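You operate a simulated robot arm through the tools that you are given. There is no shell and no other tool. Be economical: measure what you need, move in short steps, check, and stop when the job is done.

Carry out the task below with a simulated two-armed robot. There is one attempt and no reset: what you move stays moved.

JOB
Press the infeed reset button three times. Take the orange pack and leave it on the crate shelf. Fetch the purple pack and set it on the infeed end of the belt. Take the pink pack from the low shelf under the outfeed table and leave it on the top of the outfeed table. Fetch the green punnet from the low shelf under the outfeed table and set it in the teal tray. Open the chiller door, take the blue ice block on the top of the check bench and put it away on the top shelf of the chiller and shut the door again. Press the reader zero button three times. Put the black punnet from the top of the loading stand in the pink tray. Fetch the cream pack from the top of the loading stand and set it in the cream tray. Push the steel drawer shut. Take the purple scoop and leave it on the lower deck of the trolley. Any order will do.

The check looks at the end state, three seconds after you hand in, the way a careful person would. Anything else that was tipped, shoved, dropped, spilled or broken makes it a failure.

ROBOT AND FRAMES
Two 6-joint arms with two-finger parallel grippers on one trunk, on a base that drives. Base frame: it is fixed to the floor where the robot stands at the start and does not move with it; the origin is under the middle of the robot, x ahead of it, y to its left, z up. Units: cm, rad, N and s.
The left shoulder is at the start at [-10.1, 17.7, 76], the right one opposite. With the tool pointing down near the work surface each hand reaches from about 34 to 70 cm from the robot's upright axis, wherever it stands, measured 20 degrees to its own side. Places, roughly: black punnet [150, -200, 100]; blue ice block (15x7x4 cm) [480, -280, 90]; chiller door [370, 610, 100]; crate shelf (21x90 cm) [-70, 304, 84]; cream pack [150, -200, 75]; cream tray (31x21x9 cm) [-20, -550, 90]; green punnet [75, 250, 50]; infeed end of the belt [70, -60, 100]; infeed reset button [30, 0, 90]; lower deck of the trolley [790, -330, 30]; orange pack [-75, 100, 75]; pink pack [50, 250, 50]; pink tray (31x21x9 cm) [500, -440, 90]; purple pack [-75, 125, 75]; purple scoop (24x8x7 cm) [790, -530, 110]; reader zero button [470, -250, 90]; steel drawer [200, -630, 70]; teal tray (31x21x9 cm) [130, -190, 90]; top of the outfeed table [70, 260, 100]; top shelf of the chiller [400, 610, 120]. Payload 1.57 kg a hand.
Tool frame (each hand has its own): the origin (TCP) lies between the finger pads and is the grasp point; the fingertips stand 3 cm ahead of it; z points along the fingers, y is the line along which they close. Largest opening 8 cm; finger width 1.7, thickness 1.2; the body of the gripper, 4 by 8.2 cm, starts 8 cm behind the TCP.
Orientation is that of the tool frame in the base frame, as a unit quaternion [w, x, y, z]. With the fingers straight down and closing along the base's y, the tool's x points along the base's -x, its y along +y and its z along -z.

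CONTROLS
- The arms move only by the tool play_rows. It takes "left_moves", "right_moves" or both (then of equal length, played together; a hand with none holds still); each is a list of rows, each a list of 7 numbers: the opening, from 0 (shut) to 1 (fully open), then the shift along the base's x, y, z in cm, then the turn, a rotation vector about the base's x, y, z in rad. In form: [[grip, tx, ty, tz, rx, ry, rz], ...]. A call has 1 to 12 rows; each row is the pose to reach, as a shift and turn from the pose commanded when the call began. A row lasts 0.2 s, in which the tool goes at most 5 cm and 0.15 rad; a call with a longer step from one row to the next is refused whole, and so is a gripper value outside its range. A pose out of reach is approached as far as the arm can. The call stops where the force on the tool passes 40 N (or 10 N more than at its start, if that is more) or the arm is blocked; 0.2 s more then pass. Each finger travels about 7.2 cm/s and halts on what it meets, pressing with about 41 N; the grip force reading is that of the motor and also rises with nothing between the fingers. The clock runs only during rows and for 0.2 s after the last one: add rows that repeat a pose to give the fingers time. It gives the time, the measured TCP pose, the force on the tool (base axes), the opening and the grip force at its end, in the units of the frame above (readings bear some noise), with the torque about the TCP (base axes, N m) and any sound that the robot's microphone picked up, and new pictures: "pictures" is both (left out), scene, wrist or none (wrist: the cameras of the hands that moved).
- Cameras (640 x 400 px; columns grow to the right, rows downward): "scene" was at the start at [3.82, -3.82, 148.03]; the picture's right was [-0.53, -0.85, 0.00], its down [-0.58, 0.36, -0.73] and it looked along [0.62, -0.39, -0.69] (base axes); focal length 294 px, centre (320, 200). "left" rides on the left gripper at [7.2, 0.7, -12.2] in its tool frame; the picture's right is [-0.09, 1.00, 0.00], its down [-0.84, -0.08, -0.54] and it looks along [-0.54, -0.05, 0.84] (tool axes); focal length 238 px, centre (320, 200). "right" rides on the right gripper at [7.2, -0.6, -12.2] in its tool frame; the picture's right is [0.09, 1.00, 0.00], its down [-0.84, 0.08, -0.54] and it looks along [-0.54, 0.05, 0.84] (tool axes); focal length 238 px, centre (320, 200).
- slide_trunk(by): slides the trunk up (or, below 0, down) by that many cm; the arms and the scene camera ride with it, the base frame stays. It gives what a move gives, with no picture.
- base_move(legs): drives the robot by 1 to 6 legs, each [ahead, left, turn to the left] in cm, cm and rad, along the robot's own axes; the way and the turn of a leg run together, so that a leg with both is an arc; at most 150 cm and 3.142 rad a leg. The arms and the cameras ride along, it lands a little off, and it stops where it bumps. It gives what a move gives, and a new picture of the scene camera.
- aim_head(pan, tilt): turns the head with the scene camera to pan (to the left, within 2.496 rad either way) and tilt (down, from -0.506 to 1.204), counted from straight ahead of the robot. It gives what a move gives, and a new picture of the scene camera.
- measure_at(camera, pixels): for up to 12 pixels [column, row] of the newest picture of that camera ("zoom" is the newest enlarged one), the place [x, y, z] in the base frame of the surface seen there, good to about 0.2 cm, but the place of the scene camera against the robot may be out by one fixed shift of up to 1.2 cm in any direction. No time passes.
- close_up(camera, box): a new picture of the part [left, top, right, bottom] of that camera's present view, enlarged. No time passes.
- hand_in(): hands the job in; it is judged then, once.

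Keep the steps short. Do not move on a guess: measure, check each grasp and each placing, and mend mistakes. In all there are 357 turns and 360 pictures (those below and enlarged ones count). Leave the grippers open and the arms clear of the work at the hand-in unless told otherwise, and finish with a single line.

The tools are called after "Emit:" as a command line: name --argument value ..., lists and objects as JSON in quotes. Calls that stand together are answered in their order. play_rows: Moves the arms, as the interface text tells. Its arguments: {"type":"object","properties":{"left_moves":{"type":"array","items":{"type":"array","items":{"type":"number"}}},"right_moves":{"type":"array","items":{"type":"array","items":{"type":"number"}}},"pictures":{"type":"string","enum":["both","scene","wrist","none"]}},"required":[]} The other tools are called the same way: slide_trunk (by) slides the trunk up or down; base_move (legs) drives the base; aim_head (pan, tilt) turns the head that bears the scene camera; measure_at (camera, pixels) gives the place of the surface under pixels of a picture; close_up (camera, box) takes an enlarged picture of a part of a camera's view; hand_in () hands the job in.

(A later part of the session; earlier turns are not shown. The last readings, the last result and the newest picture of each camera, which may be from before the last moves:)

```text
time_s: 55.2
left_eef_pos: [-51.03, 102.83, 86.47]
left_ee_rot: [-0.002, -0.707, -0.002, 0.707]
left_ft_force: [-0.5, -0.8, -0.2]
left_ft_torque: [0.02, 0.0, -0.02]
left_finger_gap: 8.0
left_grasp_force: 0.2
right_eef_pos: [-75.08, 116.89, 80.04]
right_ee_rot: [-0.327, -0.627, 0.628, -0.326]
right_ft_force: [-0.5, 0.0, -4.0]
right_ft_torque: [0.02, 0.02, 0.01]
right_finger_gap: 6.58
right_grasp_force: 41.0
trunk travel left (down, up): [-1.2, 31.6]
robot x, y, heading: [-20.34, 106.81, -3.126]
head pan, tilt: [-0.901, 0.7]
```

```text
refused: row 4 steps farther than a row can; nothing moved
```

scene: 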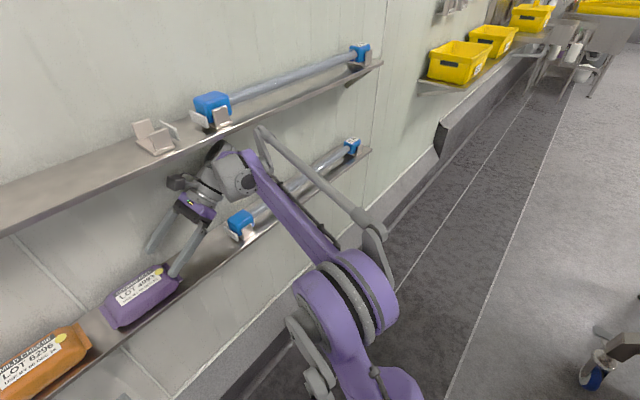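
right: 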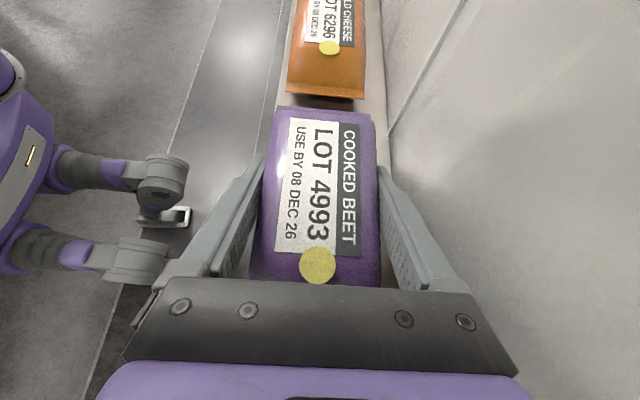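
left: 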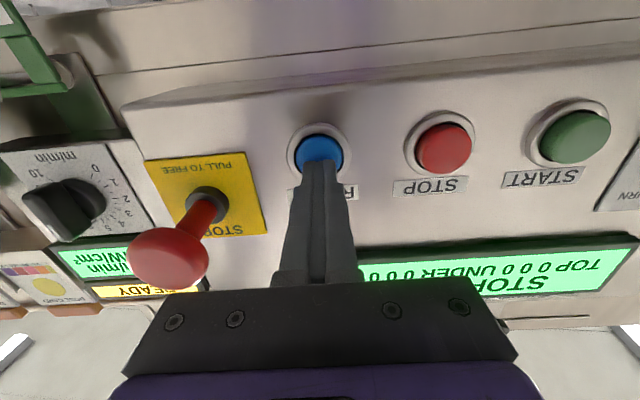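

Emit:
play_rows --right_moves '[[0, 3, 0, 0, 0, 0, 0], [0, 7, 0, 0, 0, 0, 0], [0, 11, 1, 0.5, 0, 0, 0], [0, 14, 4, 1, 0, 0, 0], [0, 17, 7, 2, 0, 0, 0], [0, 20, 10, 3, 0, 0, 0], [0, 20, 14, 3, 0, 0, 0], [0, 20, 18, 3, 0, 0, 0]]' --pictures "scene"

```text
time_s: 57.0
left_eef_pos: [-51.04, 102.91, 86.36]
left_ee_rot: [0.002, 0.707, 0.001, -0.707]
left_ft_force: [-0.9, 0.3, -0.9]
left_ft_torque: [0.04, 0.01, 0.05]
left_finger_gap: 7.97
left_grasp_force: 0.1
right_eef_pos: [-55.06, 134.99, 82.8]
right_ee_rot: [-0.327, -0.627, 0.627, -0.327]
right_ft_force: [0.8, 0.1, -3.9]
right_ft_torque: [-0.02, -0.01, 0.0]
right_finger_gap: 6.56
right_grasp_force: 40.9
trunk travel left (down, up): [-1.2, 31.6]
robot x, y, heading: [-19.99, 107.1, -3.133]
head pan, tilt: [-0.901, 0.7]
```

scene: 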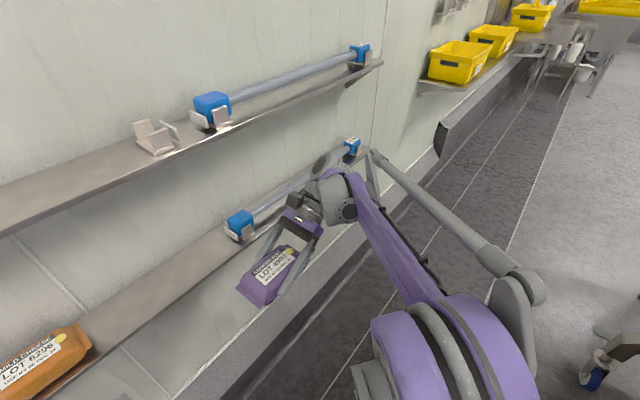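

Now the left hand: first turn it down while moving to x≈-56, y≈92.

Emit:
play_rows --left_moves '[[1, -1, -1, 0, 0, -0.14, 0], [1, -2, -2, 0, 0, -0.28, 0], [1, -3, -3, 0, 0, -0.42, 0], [1, -4, -4, 0, 0, -0.56, 0], [1, -5, -5, 0, 0, -0.7, 0], [1, -5, -6, 0, 0, -0.84, 0], [1, -5, -7, 0, 0, -0.98, 0], [1, -5, -8, 0, 0, -1.12, 0], [1, -5, -9, 0, 0, -1.26, 0], [1, -5, -10, 0, 0, -1.4, 0], [1, -5, -11, 0, 0, -1.54, 0], [1, -5, -11, 0, 0, -1.571, 0]]' --pictures "none"

Emit:
aim_head --pan 0.6 --tilt 0.8

```text
time_s: 59.6
left_eef_pos: [-56.01, 91.82, 86.31]
left_ee_rot: [0.004, 1.0, -0.001, 0.001]
left_ft_force: [0.5, 0.1, 0.1]
left_ft_torque: [0.0, 0.0, 0.02]
left_finger_gap: 8.01
left_grasp_force: 0.1
right_eef_pos: [-55.07, 134.79, 82.59]
right_ee_rot: [0.326, 0.628, -0.627, 0.326]
right_ft_force: [0.0, -0.7, -3.5]
right_ft_torque: [0.02, 0.01, 0.02]
right_finger_gap: 6.57
right_grasp_force: 40.9
trunk travel left (down, up): [-1.2, 31.6]
robot x, y, heading: [-20.12, 106.91, -3.137]
head pan, tilt: [-0.901, 0.7]
```

```text
time_s: 61.2
left_eef_pos: [-56.11, 91.8, 86.48]
left_ee_rot: [0.005, 1.0, 0.0, 0.0]
left_ft_force: [-0.7, -1.1, -0.3]
left_ft_torque: [-0.01, -0.03, -0.02]
left_finger_gap: 8.01
left_grasp_force: 0.1
right_eef_pos: [-55.15, 134.93, 82.78]
right_ee_rot: [0.326, 0.627, -0.627, 0.328]
right_ft_force: [0.1, -0.3, -4.3]
right_ft_torque: [-0.01, 0.01, 0.01]
right_finger_gap: 6.57
right_grasp_force: 41.1
trunk travel left (down, up): [-1.2, 31.6]
robot x, y, heading: [-20.23, 107.16, -3.13]
head pan, tilt: [0.6, 0.799]
```

scene: 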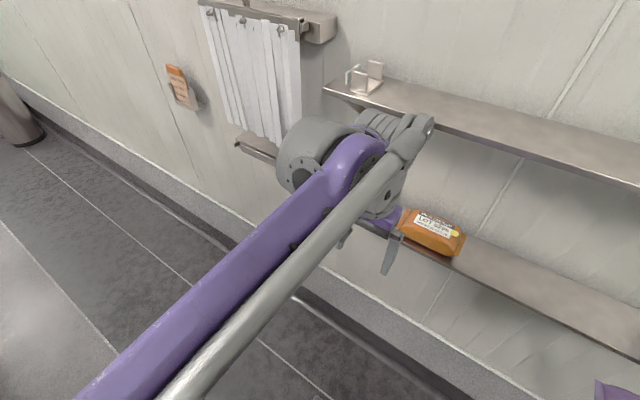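

Emit:
play_rows --left_moves '[[1, 0, 0, 0, 0.0624, -0.0624, 0.1198], [1, 0, 0, 0, 0.1248, -0.1248, 0.2397], [1, 0, 0, 0, 0.1871, -0.1871, 0.3595], [1, 0, 0, 0, 0.2495, -0.2495, 0.4793], [1, 0, 0, 0, 0.3119, -0.3119, 0.5992], [1, 0, 0, 0, 0.3743, -0.3743, 0.719], [1, 0, 0, 0, 0.4366, -0.4366, 0.8388], [1, 0, 0, 0, 0.499, -0.499, 0.9587], [1, 0, 0, 0, 0.5614, -0.5614, 1.0785], [1, 0, 0, 0, 0.6238, -0.6238, 1.1983], [1, 0, 0, -1, 0.6861, -0.6861, 1.3182], [1, 0, 0, -2, 0.7485, -0.7485, 1.438]]' --pictures "wrist"

```text
time_s: 63.8
left_eef_pos: [-56.09, 91.86, 84.38]
left_ee_rot: [-0.325, 0.627, 0.626, 0.33]
left_ft_force: [0.1, 0.7, 0.6]
left_ft_torque: [0.0, 0.0, -0.01]
left_finger_gap: 8.0
left_grasp_force: 0.1
right_eef_pos: [-55.12, 134.89, 82.82]
right_ee_rot: [-0.327, -0.627, 0.628, -0.326]
right_ft_force: [-0.4, 0.1, -4.2]
right_ft_torque: [0.0, -0.02, -0.02]
right_finger_gap: 6.56
right_grasp_force: 40.8
trunk travel left (down, up): [-1.2, 31.6]
robot x, y, heading: [-20.19, 107.31, -3.131]
head pan, tilt: [0.6, 0.799]
```

left: 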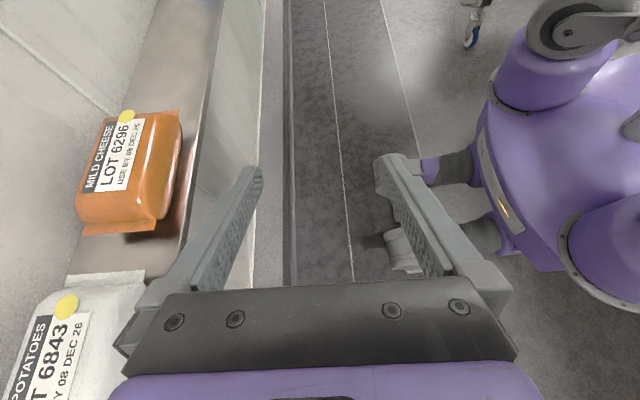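

Emit:
measure_at --camera "left" --pixels '[[178, 150], [175, 180], [86, 228], [150, 225], [120, 232], [175, 113], [100, 117], [140, 140], [80, 200], [120, 275], [160, 210]]'

```text
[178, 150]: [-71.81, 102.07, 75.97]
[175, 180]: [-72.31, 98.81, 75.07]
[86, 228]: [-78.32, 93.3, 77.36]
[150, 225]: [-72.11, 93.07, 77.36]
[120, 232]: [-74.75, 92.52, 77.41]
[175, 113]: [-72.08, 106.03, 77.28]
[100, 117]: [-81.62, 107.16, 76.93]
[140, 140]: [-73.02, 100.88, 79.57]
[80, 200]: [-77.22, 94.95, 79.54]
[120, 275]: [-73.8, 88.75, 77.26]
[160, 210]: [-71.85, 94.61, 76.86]
```

Orange pack centre ≈[-75.05, 99.4], top 79.6. Move in to the pre-grasp pose over it.

Emit:
play_rows --left_moves '[[1, -4, 0, -0.5, 0, 0, 0], [1, -8, 0, -1, 0, 0, 0], [1, -12, 0, -1, 0, 0, 0], [1, -15, 0, -1, 0, 0, 0], [1, -17, 0, -1, 0, 0, 0], [1, -19, 0, -1, 0, 0, 0]]' --pictures "wrist"

```text
time_s: 65.2
left_eef_pos: [-75.17, 92.17, 83.57]
left_ee_rot: [-0.324, 0.628, 0.626, 0.329]
left_ft_force: [0.5, -1.1, 0.4]
left_ft_torque: [0.04, -0.02, -0.02]
left_finger_gap: 8.02
left_grasp_force: 0.0
right_eef_pos: [-55.12, 134.85, 82.74]
right_ee_rot: [0.327, 0.627, -0.627, 0.327]
right_ft_force: [-0.3, -0.8, -3.9]
right_ft_torque: [0.0, 0.01, 0.04]
right_finger_gap: 6.59
right_grasp_force: 41.2
trunk travel left (down, up): [-1.2, 31.6]
robot x, y, heading: [-20.07, 106.71, -3.131]
head pan, tilt: [0.6, 0.799]
```

left: 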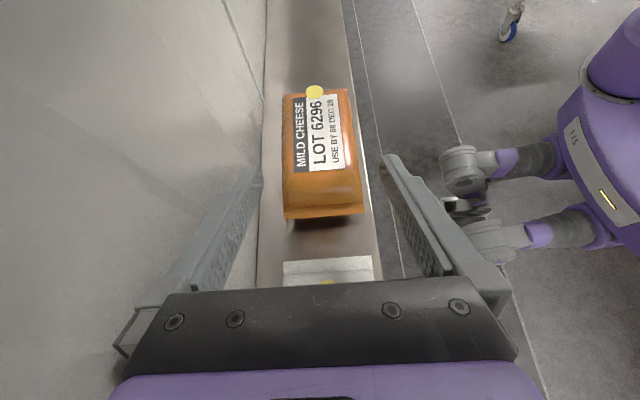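

Well centred. Descend along the tool axis, close, lift.

Emit:
play_rows --left_moves '[[1, 0, 2, -1.4, 0, 0, 0], [1, 0, 4, -2.8, 0, 0, 0], [1, 0, 6, -4.2, 0, 0, 0], [1, 0, 7.4, -5.4, 0, 0, 0], [1, 0, 7.4, -5.4, 0, 0, 0], [0.5, 0, 7.4, -5.4, 0, 0, 0], [0, 0, 7.4, -5.4, 0, 0, 0], [0, 0, 7.4, -5.4, 0, 0, 0], [0, 0, 7.4, -5.4, 0, 0, 0], [0, 0, 7.4, -4.4, 0, 0, 0], [0, 0, 7.4, -3.4, 0, 0, 0]]' --pictures "wrist"

```text
time_s: 67.6
left_eef_pos: [-75.0, 99.28, 80.07]
left_ee_rot: [-0.324, 0.629, 0.625, 0.33]
left_ft_force: [-0.2, -0.1, -3.5]
left_ft_torque: [-0.03, -0.03, 0.02]
left_finger_gap: 6.57
left_grasp_force: 41.2
right_eef_pos: [-55.19, 134.81, 82.81]
right_ee_rot: [0.327, 0.627, -0.627, 0.326]
right_ft_force: [0.7, 0.9, -3.5]
right_ft_torque: [-0.01, -0.02, -0.04]
right_finger_gap: 6.59
right_grasp_force: 40.7
trunk travel left (down, up): [-1.2, 31.6]
robot x, y, heading: [-20.47, 107.39, -3.131]
head pan, tilt: [0.6, 0.799]
```

left: 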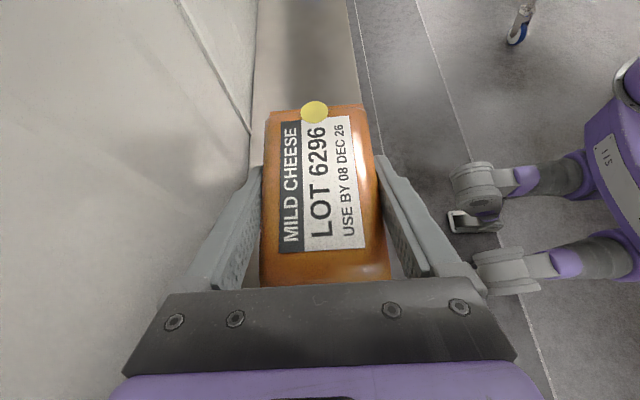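

Orange is held. Pull it out in front.

Emit:
play_rows --left_moves '[[0, 3, 0, 0, 0, 0, 0], [0, 7, 0, 0, 0, 0, 0], [0, 11, -1, 0.5, 0, 0, 0], [0, 15, -2, 1, 0, 0, 0], [0, 19, -3, 2, 0, 0, 0], [0, 22, -3, 5, 0, 0, 0], [0, 23, -3, 9, 0, 0, 0]]' --right_moves '[[0, 0, 0, 0, 0, 0, 0], [0, 0, 0, 1, 0, 0, 0], [0, 1, 0, 2, 0, 0, 0], [0, 2, 0, 3, 0, 0, 0], [0, 2, 0, 4, 0, 0, 0], [0, 2, 0, 6, 0, 0, 0], [0, 2, 0, 9, 0, 0, 0]]' --pictures "none"

Emit:
base_move --legs '[[-12, 0, 0], [0, -95, 0]]'

Emit:
aim_head --pan -1.1 --tilt 0.6

```text
time_s: 69.2
left_eef_pos: [-51.9, 96.35, 88.92]
left_ee_rot: [-0.324, 0.628, 0.626, 0.329]
left_ft_force: [-0.5, 0.8, -4.1]
left_ft_torque: [-0.01, -0.02, -0.01]
left_finger_gap: 6.57
left_grasp_force: 41.1
right_eef_pos: [-54.51, 133.39, 91.82]
right_ee_rot: [-0.325, -0.628, 0.629, -0.323]
right_ft_force: [0.5, -0.6, -4.9]
right_ft_torque: [-0.03, 0.03, -0.02]
right_finger_gap: 6.57
right_grasp_force: 41.2
right hand out of reach, approached as far as the arm can: row 3, 4, 5, 6, 7
trunk travel left (down, up): [-1.2, 31.6]
robot x, y, heading: [-20.6, 107.24, -3.131]
head pan, tilt: [0.6, 0.799]
```

```text
time_s: 79.0
left_eef_pos: [-41.08, 194.41, 88.85]
left_ee_rot: [-0.326, 0.624, 0.631, 0.326]
left_ft_force: [0.2, 0.3, -3.5]
left_ft_torque: [0.0, -0.01, 0.01]
left_finger_gap: 6.55
left_grasp_force: 40.8
right_eef_pos: [-44.24, 231.49, 91.61]
right_ee_rot: [0.323, 0.633, -0.624, 0.325]
right_ft_force: [0.6, -0.3, -3.2]
right_ft_torque: [0.01, -0.02, 0.03]
right_finger_gap: 6.56
right_grasp_force: 41.3
trunk travel left (down, up): [-1.2, 31.6]
robot x, y, heading: [-9.68, 205.94, -3.12]
head pan, tilt: [0.6, 0.799]
```

scene: 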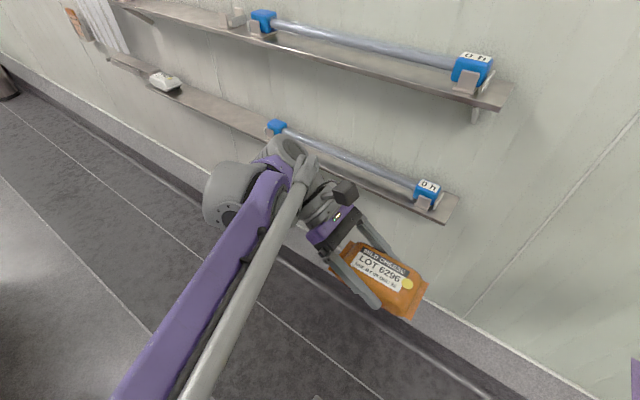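

```text
time_s: 80.7
left_eef_pos: [-41.12, 194.49, 88.94]
left_ee_rot: [-0.327, 0.624, 0.63, 0.327]
left_ft_force: [-0.6, 0.3, -4.3]
left_ft_torque: [0.0, 0.01, 0.01]
left_finger_gap: 6.59
left_grasp_force: 41.2
right_eef_pos: [-44.18, 231.47, 91.69]
right_ee_rot: [0.323, 0.633, -0.624, 0.325]
right_ft_force: [-0.4, 0.4, -3.8]
right_ft_torque: [-0.02, 0.03, 0.03]
right_finger_gap: 6.55
right_grasp_force: 41.1
trunk travel left (down, up): [-1.2, 31.6]
robot x, y, heading: [-9.95, 205.42, -3.118]
head pan, tilt: [-1.1, 0.6]
```

scene: 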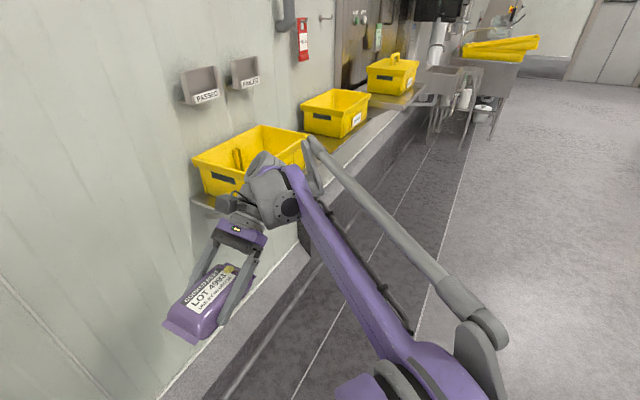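

Three yellow crates stand on the shelf. Measure the gaps.

Emit:
measure_at --camera "scene" --pixels '[[330, 150], [345, 146], [308, 158], [308, 140], [372, 108], [385, 104], [420, 92], [362, 118], [395, 68], [305, 105], [412, 100], [330, 158]]'

Emit:
close_up --camera "scene" --box '[190, 30, 450, 210]'

```text
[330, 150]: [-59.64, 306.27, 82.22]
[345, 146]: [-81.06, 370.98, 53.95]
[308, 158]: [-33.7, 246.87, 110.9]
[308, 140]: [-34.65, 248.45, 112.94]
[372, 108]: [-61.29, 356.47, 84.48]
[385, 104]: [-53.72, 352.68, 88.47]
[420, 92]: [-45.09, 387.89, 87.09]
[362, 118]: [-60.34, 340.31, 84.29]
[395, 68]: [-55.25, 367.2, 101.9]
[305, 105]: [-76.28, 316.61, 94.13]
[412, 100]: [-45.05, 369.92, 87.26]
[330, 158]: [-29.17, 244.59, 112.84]
```

```text
2.22 times, centred on (320, 120) of scene
```

zoom: 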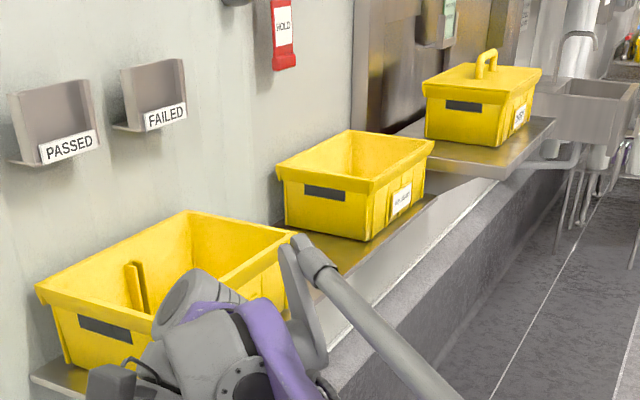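

The gap between the two crates (y≈290–315) on the shelf is the place for the orange pack. Drive right 98 cm, correct heading.

Emit:
base_move --legs '[[0, -98, -0.02]]'

Emit:
aim_head --pan 0.1 --tilt 0.6

```text
time_s: 89.9
left_eef_pos: [-43.25, 295.15, 88.92]
left_ee_rot: [-0.325, 0.626, 0.628, 0.328]
left_ft_force: [0.4, 0.3, -4.4]
left_ft_torque: [-0.03, 0.0, 0.04]
left_finger_gap: 6.57
left_grasp_force: 40.9
right_eef_pos: [-46.11, 332.24, 91.71]
right_ee_rot: [0.324, 0.631, -0.626, 0.324]
right_ft_force: [0.4, 0.1, -4.4]
right_ft_torque: [0.01, 0.01, -0.01]
right_finger_gap: 6.56
right_grasp_force: 40.9
trunk travel left (down, up): [-1.2, 31.6]
robot x, y, heading: [-12.11, 305.89, -3.125]
head pan, tilt: [-1.1, 0.6]
```

scene: 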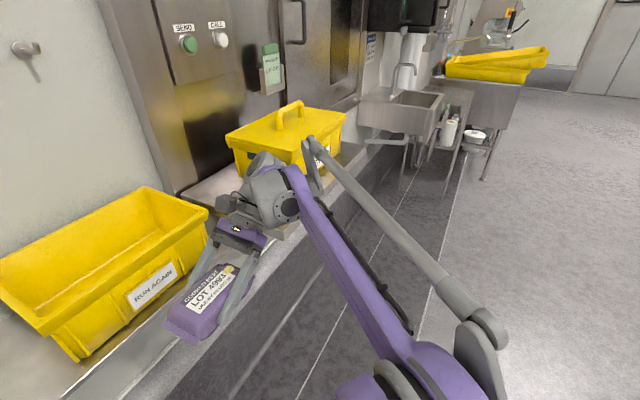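

```text
time_s: 91.3
left_eef_pos: [-43.33, 295.13, 88.83]
left_ee_rot: [-0.325, 0.626, 0.628, 0.328]
left_ft_force: [0.1, -0.1, -3.6]
left_ft_torque: [-0.03, -0.01, -0.01]
left_finger_gap: 6.61
left_grasp_force: 40.6
right_eef_pos: [-46.09, 332.28, 91.66]
right_ee_rot: [0.324, 0.63, -0.626, 0.325]
right_ft_force: [-0.1, 0.7, -3.9]
right_ft_torque: [0.01, -0.01, -0.01]
right_finger_gap: 6.58
right_grasp_force: 40.3
trunk travel left (down, up): [-1.2, 31.6]
robot x, y, heading: [-12.31, 306.15, -3.123]
head pan, tilt: [0.099, 0.6]
```

scene: 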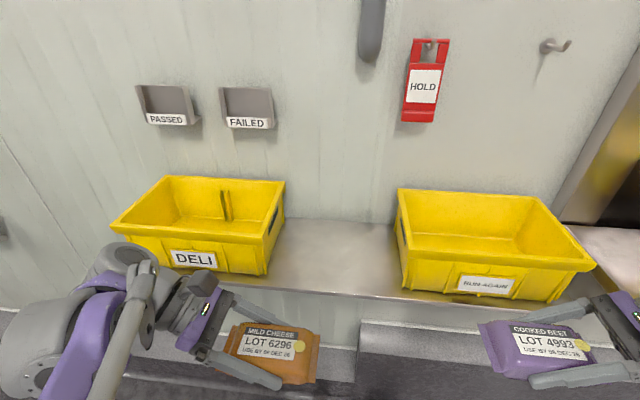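

Emit:
measure_at --camera "scene" --pixels '[[340, 240], [340, 280], [340, 291], [275, 262], [285, 190], [403, 270], [402, 205], [340, 225], [300, 240]]'

Emit:
close_up --camera "left" --box '[0, 0, 640, 400]'

```text
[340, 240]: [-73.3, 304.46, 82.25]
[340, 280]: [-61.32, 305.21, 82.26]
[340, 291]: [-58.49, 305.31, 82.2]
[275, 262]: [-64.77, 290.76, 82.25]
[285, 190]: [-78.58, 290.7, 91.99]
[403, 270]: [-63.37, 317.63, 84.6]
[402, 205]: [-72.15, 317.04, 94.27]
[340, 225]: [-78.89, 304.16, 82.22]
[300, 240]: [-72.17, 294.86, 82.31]
```

```text
1.00 times, centred on (320, 200) of left (not enlarged: the box is as wide or as high as the picture)
```

zoom: 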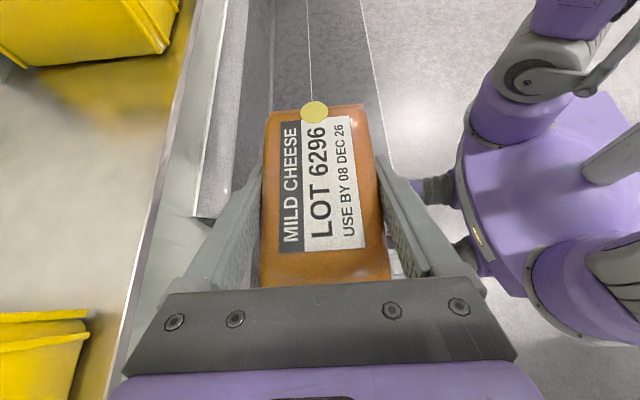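

The gap is 26 cm wide, shelf z≈83 and crate rims z≈94; my sideways hand would foul crate 1. I'll yaw the left hand so it comes from the front (pack's long side along x), moving to (-54, 304, 92).

Emit:
play_rows --left_moves '[[0, -1, 1, 1, 0, 0, 0.13], [0, -2, 2, 2, 0, 0, 0.26], [0, -3, 3, 3, 0, 0, 0.39], [0, -4, 4, 3, 0, 0, 0.52], [0, -5, 5, 3, 0, 0, 0.65], [0, -6, 6, 3, 0, 0, 0.78], [0, -7, 7, 3, 0, 0, 0.91], [0, -8, 8, 3, 0, 0, 1.04], [0, -9, 9, 3, 0, 0, 1.17], [0, -10, 9, 3, 0, 0, 1.3], [0, -10, 9, 3, 0, 0, 1.43], [0, -10, 9, 3, 0, 0, 1.56]]' --pictures "both"

```text
time_s: 93.9
left_eef_pos: [-55.56, 290.49, 91.5]
left_ee_rot: [-0.463, 0.022, 0.886, 0.028]
left_ft_force: [0.1, 0.7, -5.1]
left_ft_torque: [-0.01, -0.03, -0.01]
left_finger_gap: 6.58
left_grasp_force: 40.9
left hand out of reach, approached as far as the arm can: row 9, 10, 11, 12
right_eef_pos: [-46.09, 332.22, 91.74]
right_ee_rot: [0.325, 0.63, -0.627, 0.324]
right_ft_force: [0.6, -0.1, -4.5]
right_ft_torque: [0.01, -0.01, 0.01]
right_finger_gap: 6.6
right_grasp_force: 40.7
trunk travel left (down, up): [-1.2, 31.6]
robot x, y, heading: [-11.71, 305.66, -3.126]
head pan, tilt: [0.099, 0.6]
```

scene: 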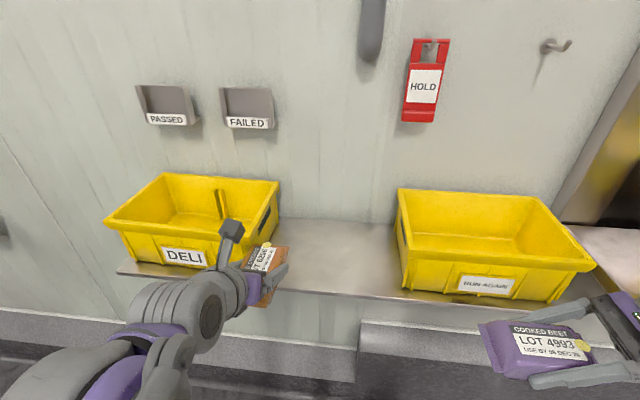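
left: 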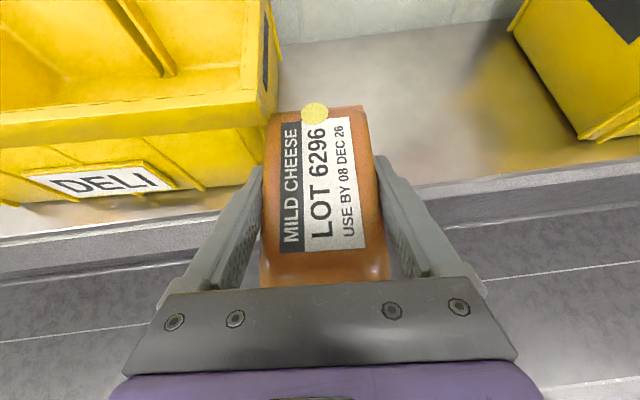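

The hand turned but lagged in y, and crate 1 looks nudged ~1 cm left. Back the base off and measure the crate.

Emit:
base_move --legs '[[-14, 0, -0.012]]'

Emit:
measure_at --camera "scene" --pixels '[[320, 200], [320, 240]]'

```text
time_s: 95.2
left_eef_pos: [-41.86, 291.23, 91.56]
left_ee_rot: [-0.464, 0.027, 0.885, 0.03]
left_ft_force: [-0.4, -0.2, -4.0]
left_ft_torque: [0.01, 0.02, -0.01]
left_finger_gap: 6.55
left_grasp_force: 41.5
right_eef_pos: [-31.78, 332.75, 91.71]
right_ee_rot: [-0.328, -0.625, 0.631, -0.321]
right_ft_force: [-0.3, 0.2, -3.9]
right_ft_torque: [0.01, 0.0, 0.0]
right_finger_gap: 6.56
right_grasp_force: 40.8
trunk travel left (down, up): [-1.2, 31.6]
robot x, y, heading: [2.24, 306.12, -3.138]
head pan, tilt: [0.099, 0.6]
```

scene: 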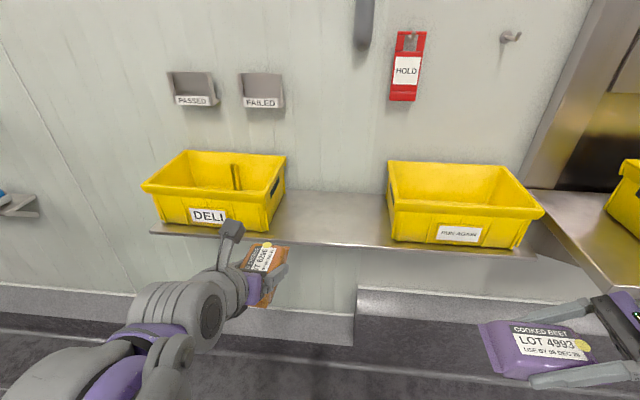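

```text
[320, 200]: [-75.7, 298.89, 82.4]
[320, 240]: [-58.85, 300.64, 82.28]
```

Crate 1 was indeed shoved ~1.5 cm; I'll mend that after placing. Drive right 12 cm so the hand is in line with the gap's middle.

Emit:
base_move --legs '[[0, -12.5, 0]]'

Emit:
close_up --camera "left" --box '[0, 0, 640, 200]'

```text
time_s: 97.0
left_eef_pos: [-41.88, 304.06, 91.51]
left_ee_rot: [-0.463, 0.028, 0.885, 0.031]
left_ft_force: [-0.3, -0.5, -2.9]
left_ft_torque: [-0.04, 0.0, -0.03]
left_finger_gap: 6.59
left_grasp_force: 40.8
right_eef_pos: [-31.95, 345.55, 91.6]
right_ee_rot: [-0.327, -0.626, 0.631, -0.322]
right_ft_force: [0.1, 0.6, -4.2]
right_ft_torque: [0.01, -0.02, -0.01]
right_finger_gap: 6.56
right_grasp_force: 40.6
trunk travel left (down, up): [-1.2, 31.6]
robot x, y, heading: [2.16, 319.29, -3.137]
head pan, tilt: [0.099, 0.6]
```

scene: 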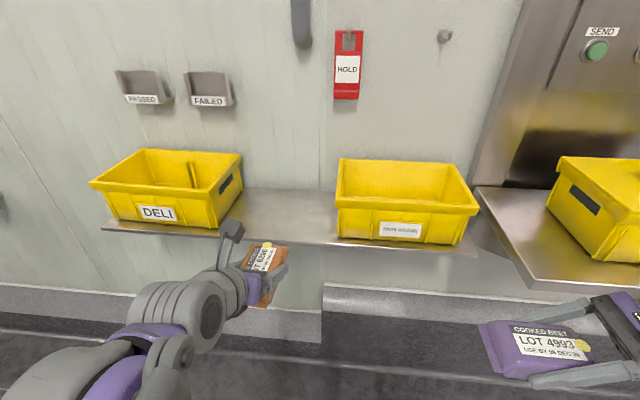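

```text
1.00 times, centred on (320, 100) of left (not enlarged: the box is as wide or as high as the picture)
```

zoom: 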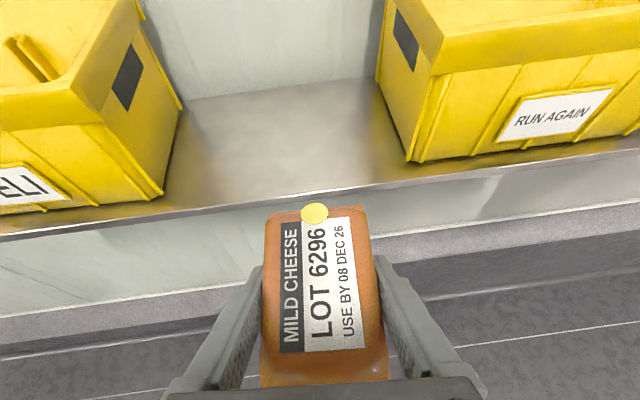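

Emit:
measure_at --camera "zoom" --pixels '[[157, 196], [180, 108], [411, 160], [382, 82], [76, 98], [440, 40], [280, 150], [280, 110], [300, 195], [270, 85], [20, 215], [150, 20]]'

```text
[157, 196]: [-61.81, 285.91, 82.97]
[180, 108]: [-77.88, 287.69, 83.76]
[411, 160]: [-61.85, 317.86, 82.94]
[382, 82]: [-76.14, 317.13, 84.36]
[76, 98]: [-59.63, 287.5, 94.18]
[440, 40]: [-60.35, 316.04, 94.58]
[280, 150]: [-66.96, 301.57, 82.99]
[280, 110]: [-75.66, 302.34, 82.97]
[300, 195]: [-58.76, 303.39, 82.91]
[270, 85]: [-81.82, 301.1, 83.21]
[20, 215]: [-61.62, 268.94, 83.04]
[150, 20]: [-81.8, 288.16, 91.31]
```

Crate 1's front edge is still square with the shelf; it slid about 1.5 cm in -y. Now drive ahead 6 cm, then extend the pack over the shelf.

Emit:
base_move --legs '[[6, 0, 0]]'

Emit:
play_rows --left_moves '[[0, -4, 0, 0.5, 0, 0, 0], [0, -8, 0, 0.5, 0, 0, 0], [0, -12, 0, 0.5, 0, 0, 0], [0, -16, 0, 0.5, 0, 0, 0], [0, -19, 0, 0.5, 0, 0, 0], [0, -21.5, 0, 0.5, 0, 0, 0]]' --pictures "both"

```text
time_s: 97.9
left_eef_pos: [-48.06, 304.06, 91.5]
left_ee_rot: [-0.463, 0.029, 0.885, 0.031]
left_ft_force: [0.3, 0.2, -3.4]
left_ft_torque: [0.02, 0.01, -0.01]
left_finger_gap: 6.59
left_grasp_force: 40.9
right_eef_pos: [-37.93, 345.73, 91.59]
right_ee_rot: [-0.327, -0.625, 0.632, -0.321]
right_ft_force: [0.2, -0.5, -3.2]
right_ft_torque: [-0.04, 0.0, 0.01]
right_finger_gap: 6.58
right_grasp_force: 41.3
trunk travel left (down, up): [-1.2, 31.6]
robot x, y, heading: [-3.62, 319.22, -3.138]
head pan, tilt: [0.099, 0.6]
```

scene: 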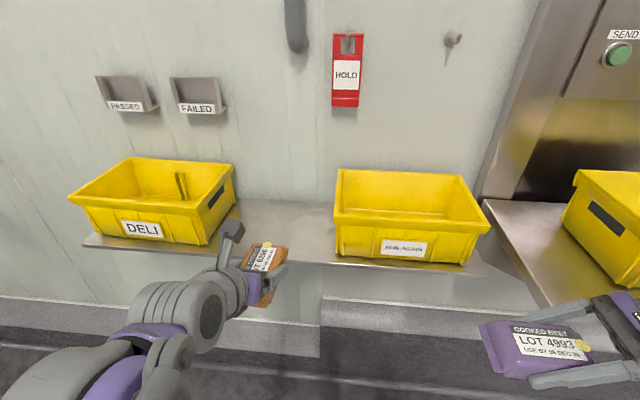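

```text
time_s: 99.3
left_eef_pos: [-69.64, 304.14, 92.17]
left_ee_rot: [-0.462, 0.029, 0.886, 0.032]
left_ft_force: [0.1, -0.2, -4.6]
left_ft_torque: [-0.01, 0.02, 0.03]
left_finger_gap: 6.58
left_grasp_force: 40.6
right_eef_pos: [-38.01, 345.54, 91.63]
right_ee_rot: [-0.326, -0.625, 0.632, -0.322]
right_ft_force: [0.3, 1.1, -3.4]
right_ft_torque: [0.0, 0.01, 0.02]
right_finger_gap: 6.55
right_grasp_force: 40.7
trunk travel left (down, up): [-1.2, 31.6]
robot x, y, heading: [-4.2, 318.97, -3.143]
head pan, tilt: [0.099, 0.6]
```

scene: 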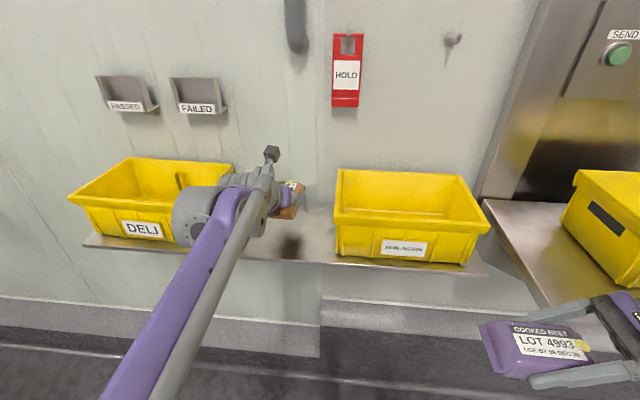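
left: 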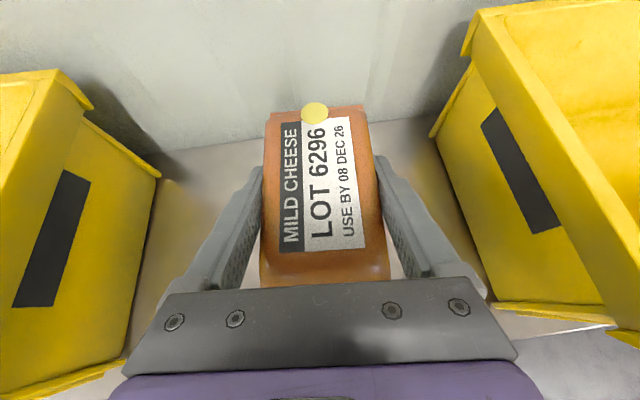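

Between the crates, clear both sides. Lower 6 cm gently.

Emit:
play_rows --left_moves '[[0, 0, 0, -2, 0, 0, 0], [0, 0, 0, -4, 0, 0, 0], [0, 0, 0, -5, 0, 0, 0], [0, 0, 0, -5.6, 0, 0, 0], [0, 0, 0, -6.0, 0, 0, 0]]' --pictures "none"

```text
time_s: 100.5
left_eef_pos: [-69.55, 304.18, 86.27]
left_ee_rot: [-0.463, 0.027, 0.885, 0.03]
left_ft_force: [-1.7, -1.4, 3.4]
left_ft_torque: [-0.25, -0.27, -0.05]
left_finger_gap: 6.6
left_grasp_force: 40.5
right_eef_pos: [-37.83, 345.61, 91.63]
right_ee_rot: [-0.327, -0.625, 0.631, -0.322]
right_ft_force: [0.5, -0.7, -3.6]
right_ft_torque: [-0.05, -0.03, 0.01]
right_finger_gap: 6.58
right_grasp_force: 40.7
trunk travel left (down, up): [-1.2, 31.6]
robot x, y, heading: [-3.68, 319.16, -3.141]
head pan, tilt: [0.099, 0.6]
```

Contact (force +3.4 N now). Open and back out along the tool axis.

Emit:
play_rows --left_moves '[[0, 0, 0, -0.1, 0, 0, 0], [0.4, 0, 0, 0, 0, 0, 0], [0.9, 0, 0, 0, 0, 0, 0], [1, 0, 0, 0, 0, 0, 0], [1, 2, -0.2, 1.4, 0, 0, 0], [1, 4.5, -0.4, 3.1, 0, 0, 0], [1, 8, -0.8, 5.6, 0, 0, 0], [1, 12, -1, 7, 0, 0, 0], [1, 16, -1, 8, 0, 0, 0], [1, 20, -1, 9, 0, 0, 0]]' --pictures "both"

```text
time_s: 102.7
left_eef_pos: [-49.12, 303.34, 95.01]
left_ee_rot: [-0.463, 0.029, 0.886, 0.032]
left_ft_force: [0.3, 0.6, 0.1]
left_ft_torque: [-0.03, -0.04, -0.03]
left_finger_gap: 7.99
left_grasp_force: 0.0
right_eef_pos: [-37.79, 345.71, 91.71]
right_ee_rot: [-0.327, -0.625, 0.632, -0.321]
right_ft_force: [-0.1, 0.3, -3.2]
right_ft_torque: [-0.02, 0.01, -0.01]
right_finger_gap: 6.57
right_grasp_force: 41.0
trunk travel left (down, up): [-1.2, 31.6]
robot x, y, heading: [-3.98, 319.28, -3.135]
head pan, tilt: [0.099, 0.6]
```

scene: 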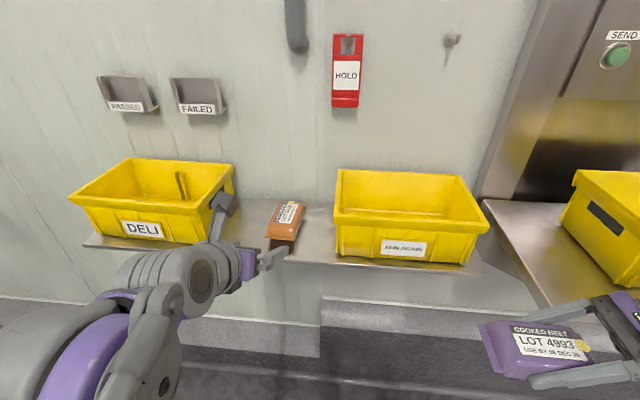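
left: 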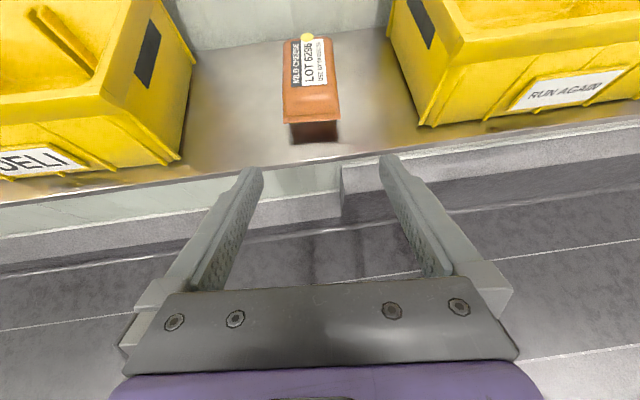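

Orange pack is flat on the shelf. Now mend the crate: closed fingers go into crate 1 and push its right wall +y. First move above the crate.

Emit:
play_rows --left_moves '[[0.8, 0, -3, 3, 0, 0, 0], [0.5, 0, -6, 6, 0, 0, 0], [0.2, 0, -10, 8, 0, 0, 0], [0, -1, -14, 8, 0, 0, 0], [0, -3, -18, 8, 0, 0, 0], [0, -6, -22, 8, 0, 0, 0], [0, -10, -24, 8, 0, 0, 0], [0, -14, -25, 8, 0, 0, 0], [0, -18, -25, 8, 0, 0, 0], [0, -20.5, -25, 8, 0, 0, 0]]' --pictures "both"

```text
time_s: 104.9
left_eef_pos: [-69.01, 278.19, 102.27]
left_ee_rot: [-0.463, 0.029, 0.885, 0.031]
left_ft_force: [-0.7, -0.8, -0.2]
left_ft_torque: [0.02, 0.01, 0.04]
left_finger_gap: 0.0
left_grasp_force: 20.6
left hand out of reach, approached as far as the arm can: row 10
right_eef_pos: [-37.71, 345.67, 91.66]
right_ee_rot: [-0.328, -0.625, 0.631, -0.322]
right_ft_force: [1.2, -0.3, -3.9]
right_ft_torque: [-0.03, 0.01, -0.01]
right_finger_gap: 6.53
right_grasp_force: 41.4
trunk travel left (down, up): [-1.2, 31.6]
robot x, y, heading: [-3.81, 318.9, -3.138]
head pan, tilt: [0.099, 0.6]
```

scene: 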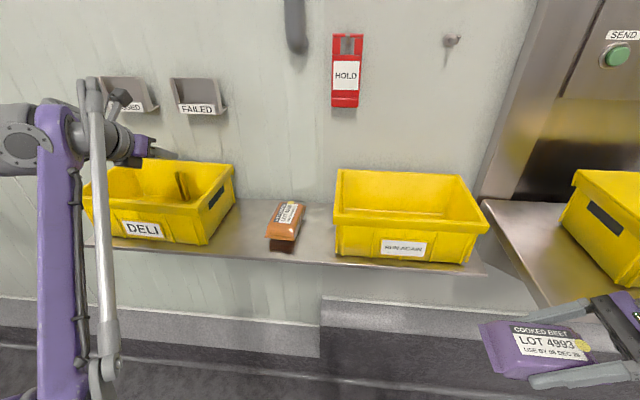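
left: 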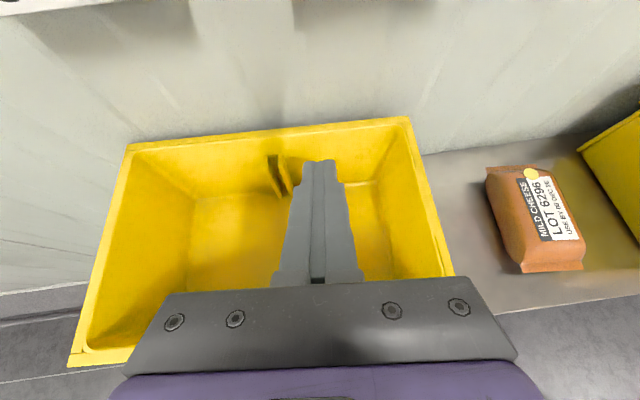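

Emit:
measure_at --camera "left" --pixels '[[405, 170], [385, 225], [425, 190], [410, 120], [450, 270], [400, 125], [130, 150], [75, 360], [95, 300], [280, 170], [230, 250]]'

```text
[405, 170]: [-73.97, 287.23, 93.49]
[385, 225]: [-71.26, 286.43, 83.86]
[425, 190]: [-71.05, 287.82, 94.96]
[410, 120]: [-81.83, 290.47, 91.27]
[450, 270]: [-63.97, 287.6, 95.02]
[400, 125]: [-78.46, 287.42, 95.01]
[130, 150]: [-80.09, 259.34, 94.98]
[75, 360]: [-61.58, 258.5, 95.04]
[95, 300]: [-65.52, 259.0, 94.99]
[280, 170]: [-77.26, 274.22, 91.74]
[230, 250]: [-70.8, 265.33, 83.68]
```

Emit:
measure_at --camera "scene" --pixels '[[232, 168], [233, 172], [230, 176], [234, 180], [222, 225], [228, 200], [209, 240], [170, 215]]'

Emit:
close_up --camera "scene" --box '[60, 130, 260, 260]'

```text
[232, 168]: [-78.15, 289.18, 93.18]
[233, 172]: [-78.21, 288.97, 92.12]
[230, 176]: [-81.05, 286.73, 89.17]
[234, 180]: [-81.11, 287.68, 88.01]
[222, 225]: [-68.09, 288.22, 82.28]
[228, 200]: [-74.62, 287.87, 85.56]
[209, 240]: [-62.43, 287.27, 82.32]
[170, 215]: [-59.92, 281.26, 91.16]
```

```text
3.08 times, centred on (160, 195) of scene
```

zoom: 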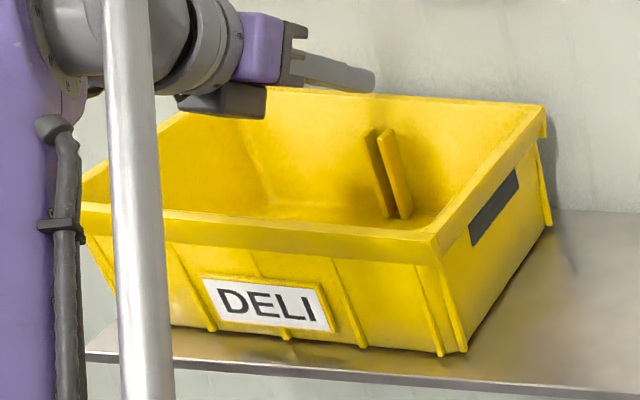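

The same rim feature was at y=290.7 before and 288.97 now: slid 1.7 cm. Lower the fingers inside and approach the right wall.

Emit:
play_rows --left_moves '[[0, 0.5, 2, -3, 0, 0, 0], [0, 1, 4, -6, 0, 0, 0], [0, 1, 5, -9, 0, 0, 0], [0, 1, 5.5, -9.8, 0, 0, 0], [0, 1, 6.3, -9.8, 0, 0, 0], [0, 1, 6.8, -9.8, 0, 0, 0]]' --pictures "wrist"

```text
time_s: 106.3
left_eef_pos: [-68.14, 285.18, 92.47]
left_ee_rot: [-0.462, 0.029, 0.886, 0.032]
left_ft_force: [-0.5, 1.5, 0.3]
left_ft_torque: [0.0, 0.0, 0.0]
left_finger_gap: 0.0
left_grasp_force: 21.4
right_eef_pos: [-37.87, 345.6, 91.63]
right_ee_rot: [-0.327, -0.625, 0.632, -0.322]
right_ft_force: [0.6, 0.0, -3.8]
right_ft_torque: [-0.01, 0.0, 0.0]
right_finger_gap: 6.61
right_grasp_force: 40.5
trunk travel left (down, up): [-1.2, 31.6]
robot x, y, heading: [-4.22, 319.28, -3.141]
head pan, tilt: [0.099, 0.6]
```

left: 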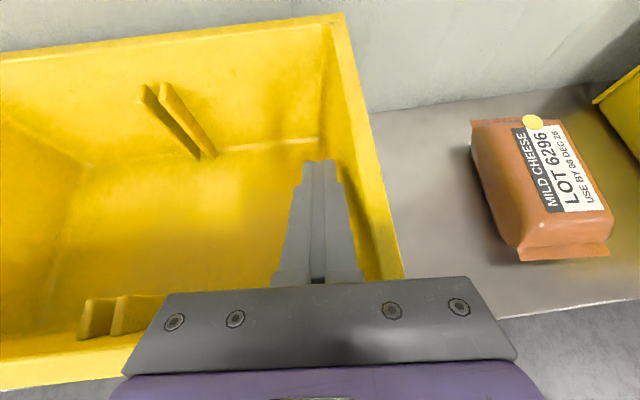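

Emit:
play_rows --left_moves '[[0, 0, 0.4, 0, 0, 0, 0], [0, 0, 0.8, 0, 0, 0, 0], [0, 0, 1.2, 0, 0, 0, 0], [0, 0, 1.6, 0, 0, 0, 0], [0, 0, 1.6, 0, 0, 0, 0]]' --pictures "both"

Emit:
measure_at --camera "left" --pixels '[[365, 130], [380, 200], [350, 60]]'

Emit:
measure_at --camera "scene" --pixels '[[232, 168], [233, 172], [236, 172], [235, 168]]'

```text
time_s: 107.5
left_eef_pos: [-68.24, 286.75, 92.42]
left_ee_rot: [-0.463, 0.03, 0.885, 0.032]
left_ft_force: [-0.9, -2.8, -0.3]
left_ft_torque: [-0.05, 0.01, 0.08]
left_finger_gap: 0.0
left_grasp_force: 21.4
right_eef_pos: [-37.9, 345.63, 91.74]
right_ee_rot: [-0.327, -0.625, 0.632, -0.321]
right_ft_force: [0.6, -0.3, -4.5]
right_ft_torque: [0.02, -0.01, -0.02]
right_finger_gap: 6.58
right_grasp_force: 41.4
trunk travel left (down, up): [-1.2, 31.6]
robot x, y, heading: [-3.42, 319.12, -3.134]
head pan, tilt: [0.099, 0.6]
```

scene: 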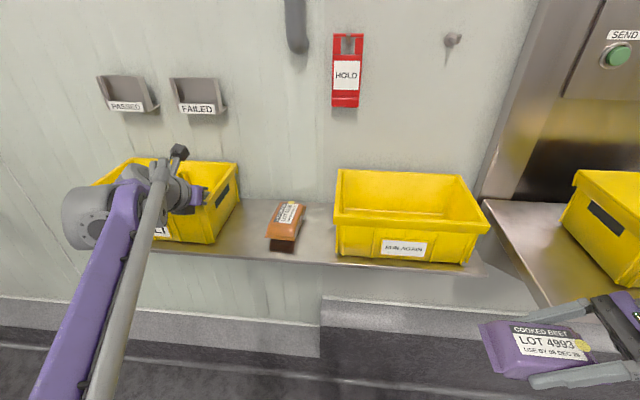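
left: 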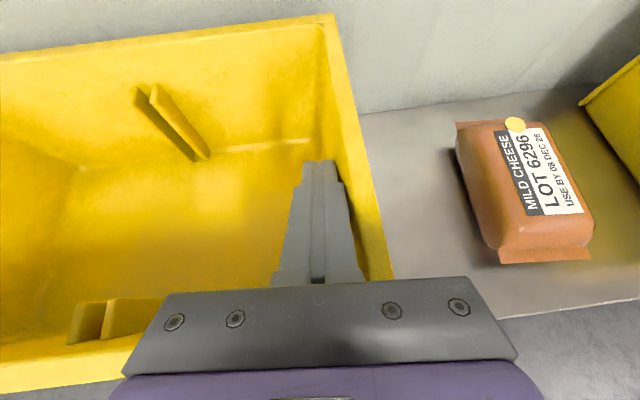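

```text
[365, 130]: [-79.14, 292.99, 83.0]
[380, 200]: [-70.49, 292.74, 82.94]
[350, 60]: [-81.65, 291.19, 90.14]
```

```text
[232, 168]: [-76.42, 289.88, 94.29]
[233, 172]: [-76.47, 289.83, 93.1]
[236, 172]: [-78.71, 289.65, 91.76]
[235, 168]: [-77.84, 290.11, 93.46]
```

Moved ~0.9 cm; another 0.8 needed.

Emit:
play_rows --left_moves '[[0, 0, 0.3, 0, 0, 0, 0], [0, 0, 0.6, 0, 0, 0, 0], [0, 0, 0.9, 0, 0, 0, 0], [0, 0, 0.9, 0, 0, 0, 0], [0, 0, -1, 0, 0, 0, 0], [0, 0, -2.5, 2, 0, 0, 0], [0, 0, -2.5, 6, 0, 0, 0], [0, 0, -2.5, 10, 0, 0, 0], [0.3, 4, -2, 12, 0, 0, 0], [0.6, 8, -2, 12, 0, 0, 0], [1, 12, -2, 12, 0, 0, 0], [1, 16, -2, 12, 0, 0, 0]]' --pictures "both"

Emit:
measure_at --camera "scene" --pixels '[[238, 172], [239, 172], [237, 170], [213, 240]]'

```text
time_s: 110.1
left_eef_pos: [-52.08, 284.69, 104.49]
left_ee_rot: [-0.464, 0.028, 0.885, 0.03]
left_ft_force: [-0.1, 0.4, 1.3]
left_ft_torque: [0.0, 0.01, 0.01]
left_finger_gap: 8.02
left_grasp_force: 0.0
right_eef_pos: [-37.81, 345.71, 91.63]
right_ee_rot: [-0.327, -0.625, 0.632, -0.321]
right_ft_force: [-0.2, 0.1, -3.8]
right_ft_torque: [0.02, 0.04, 0.0]
right_finger_gap: 6.6
right_grasp_force: 40.8
trunk travel left (down, up): [-1.2, 31.6]
robot x, y, heading: [-3.63, 319.17, -3.141]
head pan, tilt: [0.099, 0.6]
```

scene: 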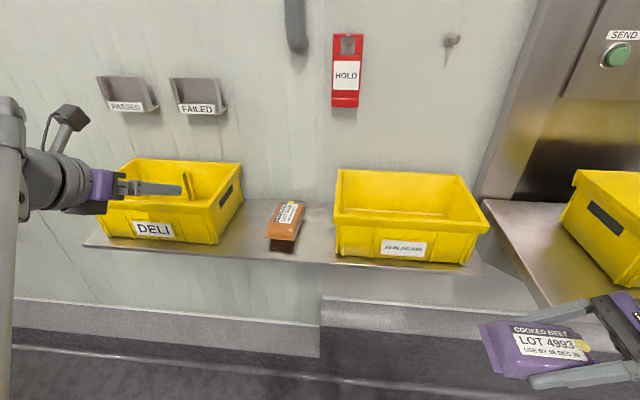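
left: 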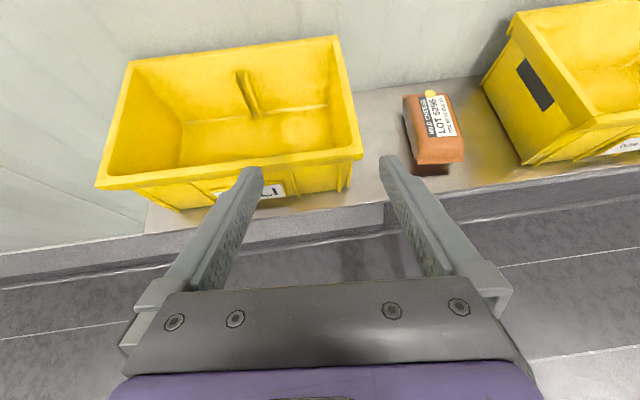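

```text
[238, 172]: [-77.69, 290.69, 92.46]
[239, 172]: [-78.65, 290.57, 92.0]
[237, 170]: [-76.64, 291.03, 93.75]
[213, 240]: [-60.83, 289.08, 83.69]
```

Crate back at its place (290.6 vs 290.7). Next: the outfeed table behind me. Look back first.

Emit:
aim_head --pan 2.3 --tilt 0.45

Emit:
aim_head --pan -2.45 --tilt 0.45

```text
time_s: 112.2
left_eef_pos: [-52.22, 284.58, 104.53]
left_ee_rot: [-0.463, 0.029, 0.886, 0.032]
left_ft_force: [0.0, 1.2, -0.3]
left_ft_torque: [0.02, 0.01, 0.02]
left_finger_gap: 8.01
left_grasp_force: 0.0
right_eef_pos: [-37.88, 345.55, 91.66]
right_ee_rot: [-0.328, -0.625, 0.632, -0.321]
right_ft_force: [-0.7, 0.7, -4.1]
right_ft_torque: [0.03, 0.0, 0.02]
right_finger_gap: 6.57
right_grasp_force: 41.1
trunk travel left (down, up): [-1.2, 31.6]
robot x, y, heading: [-3.9, 319.27, -3.141]
head pan, tilt: [2.3, 0.45]
```

scene: 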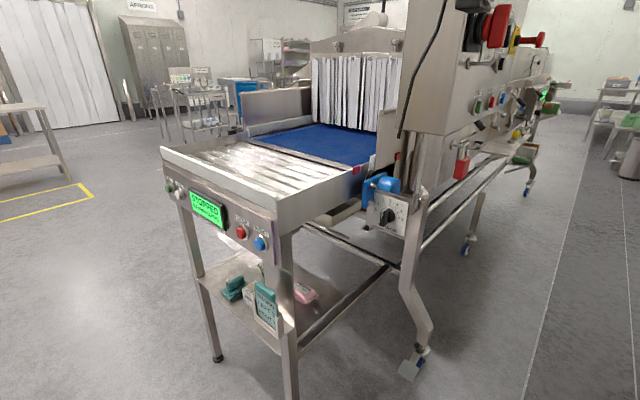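

```text
time_s: 116.0
left_eef_pos: [-52.16, 284.57, 104.53]
left_ee_rot: [-0.462, 0.029, 0.886, 0.031]
left_ft_force: [-0.2, -0.7, -0.3]
left_ft_torque: [0.02, -0.01, -0.01]
left_finger_gap: 8.01
left_grasp_force: 0.1
right_eef_pos: [-37.96, 345.64, 91.64]
right_ee_rot: [-0.327, -0.625, 0.631, -0.321]
right_ft_force: [-0.2, 0.3, -3.4]
right_ft_torque: [-0.02, -0.03, -0.04]
right_finger_gap: 6.59
right_grasp_force: 41.0
trunk travel left (down, up): [-1.2, 31.6]
robot x, y, heading: [-3.66, 319.16, -3.136]
head pan, tilt: [-2.45, 0.45]
```

scene: 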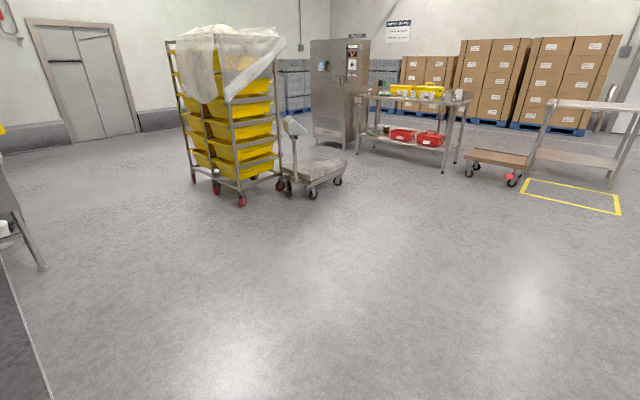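

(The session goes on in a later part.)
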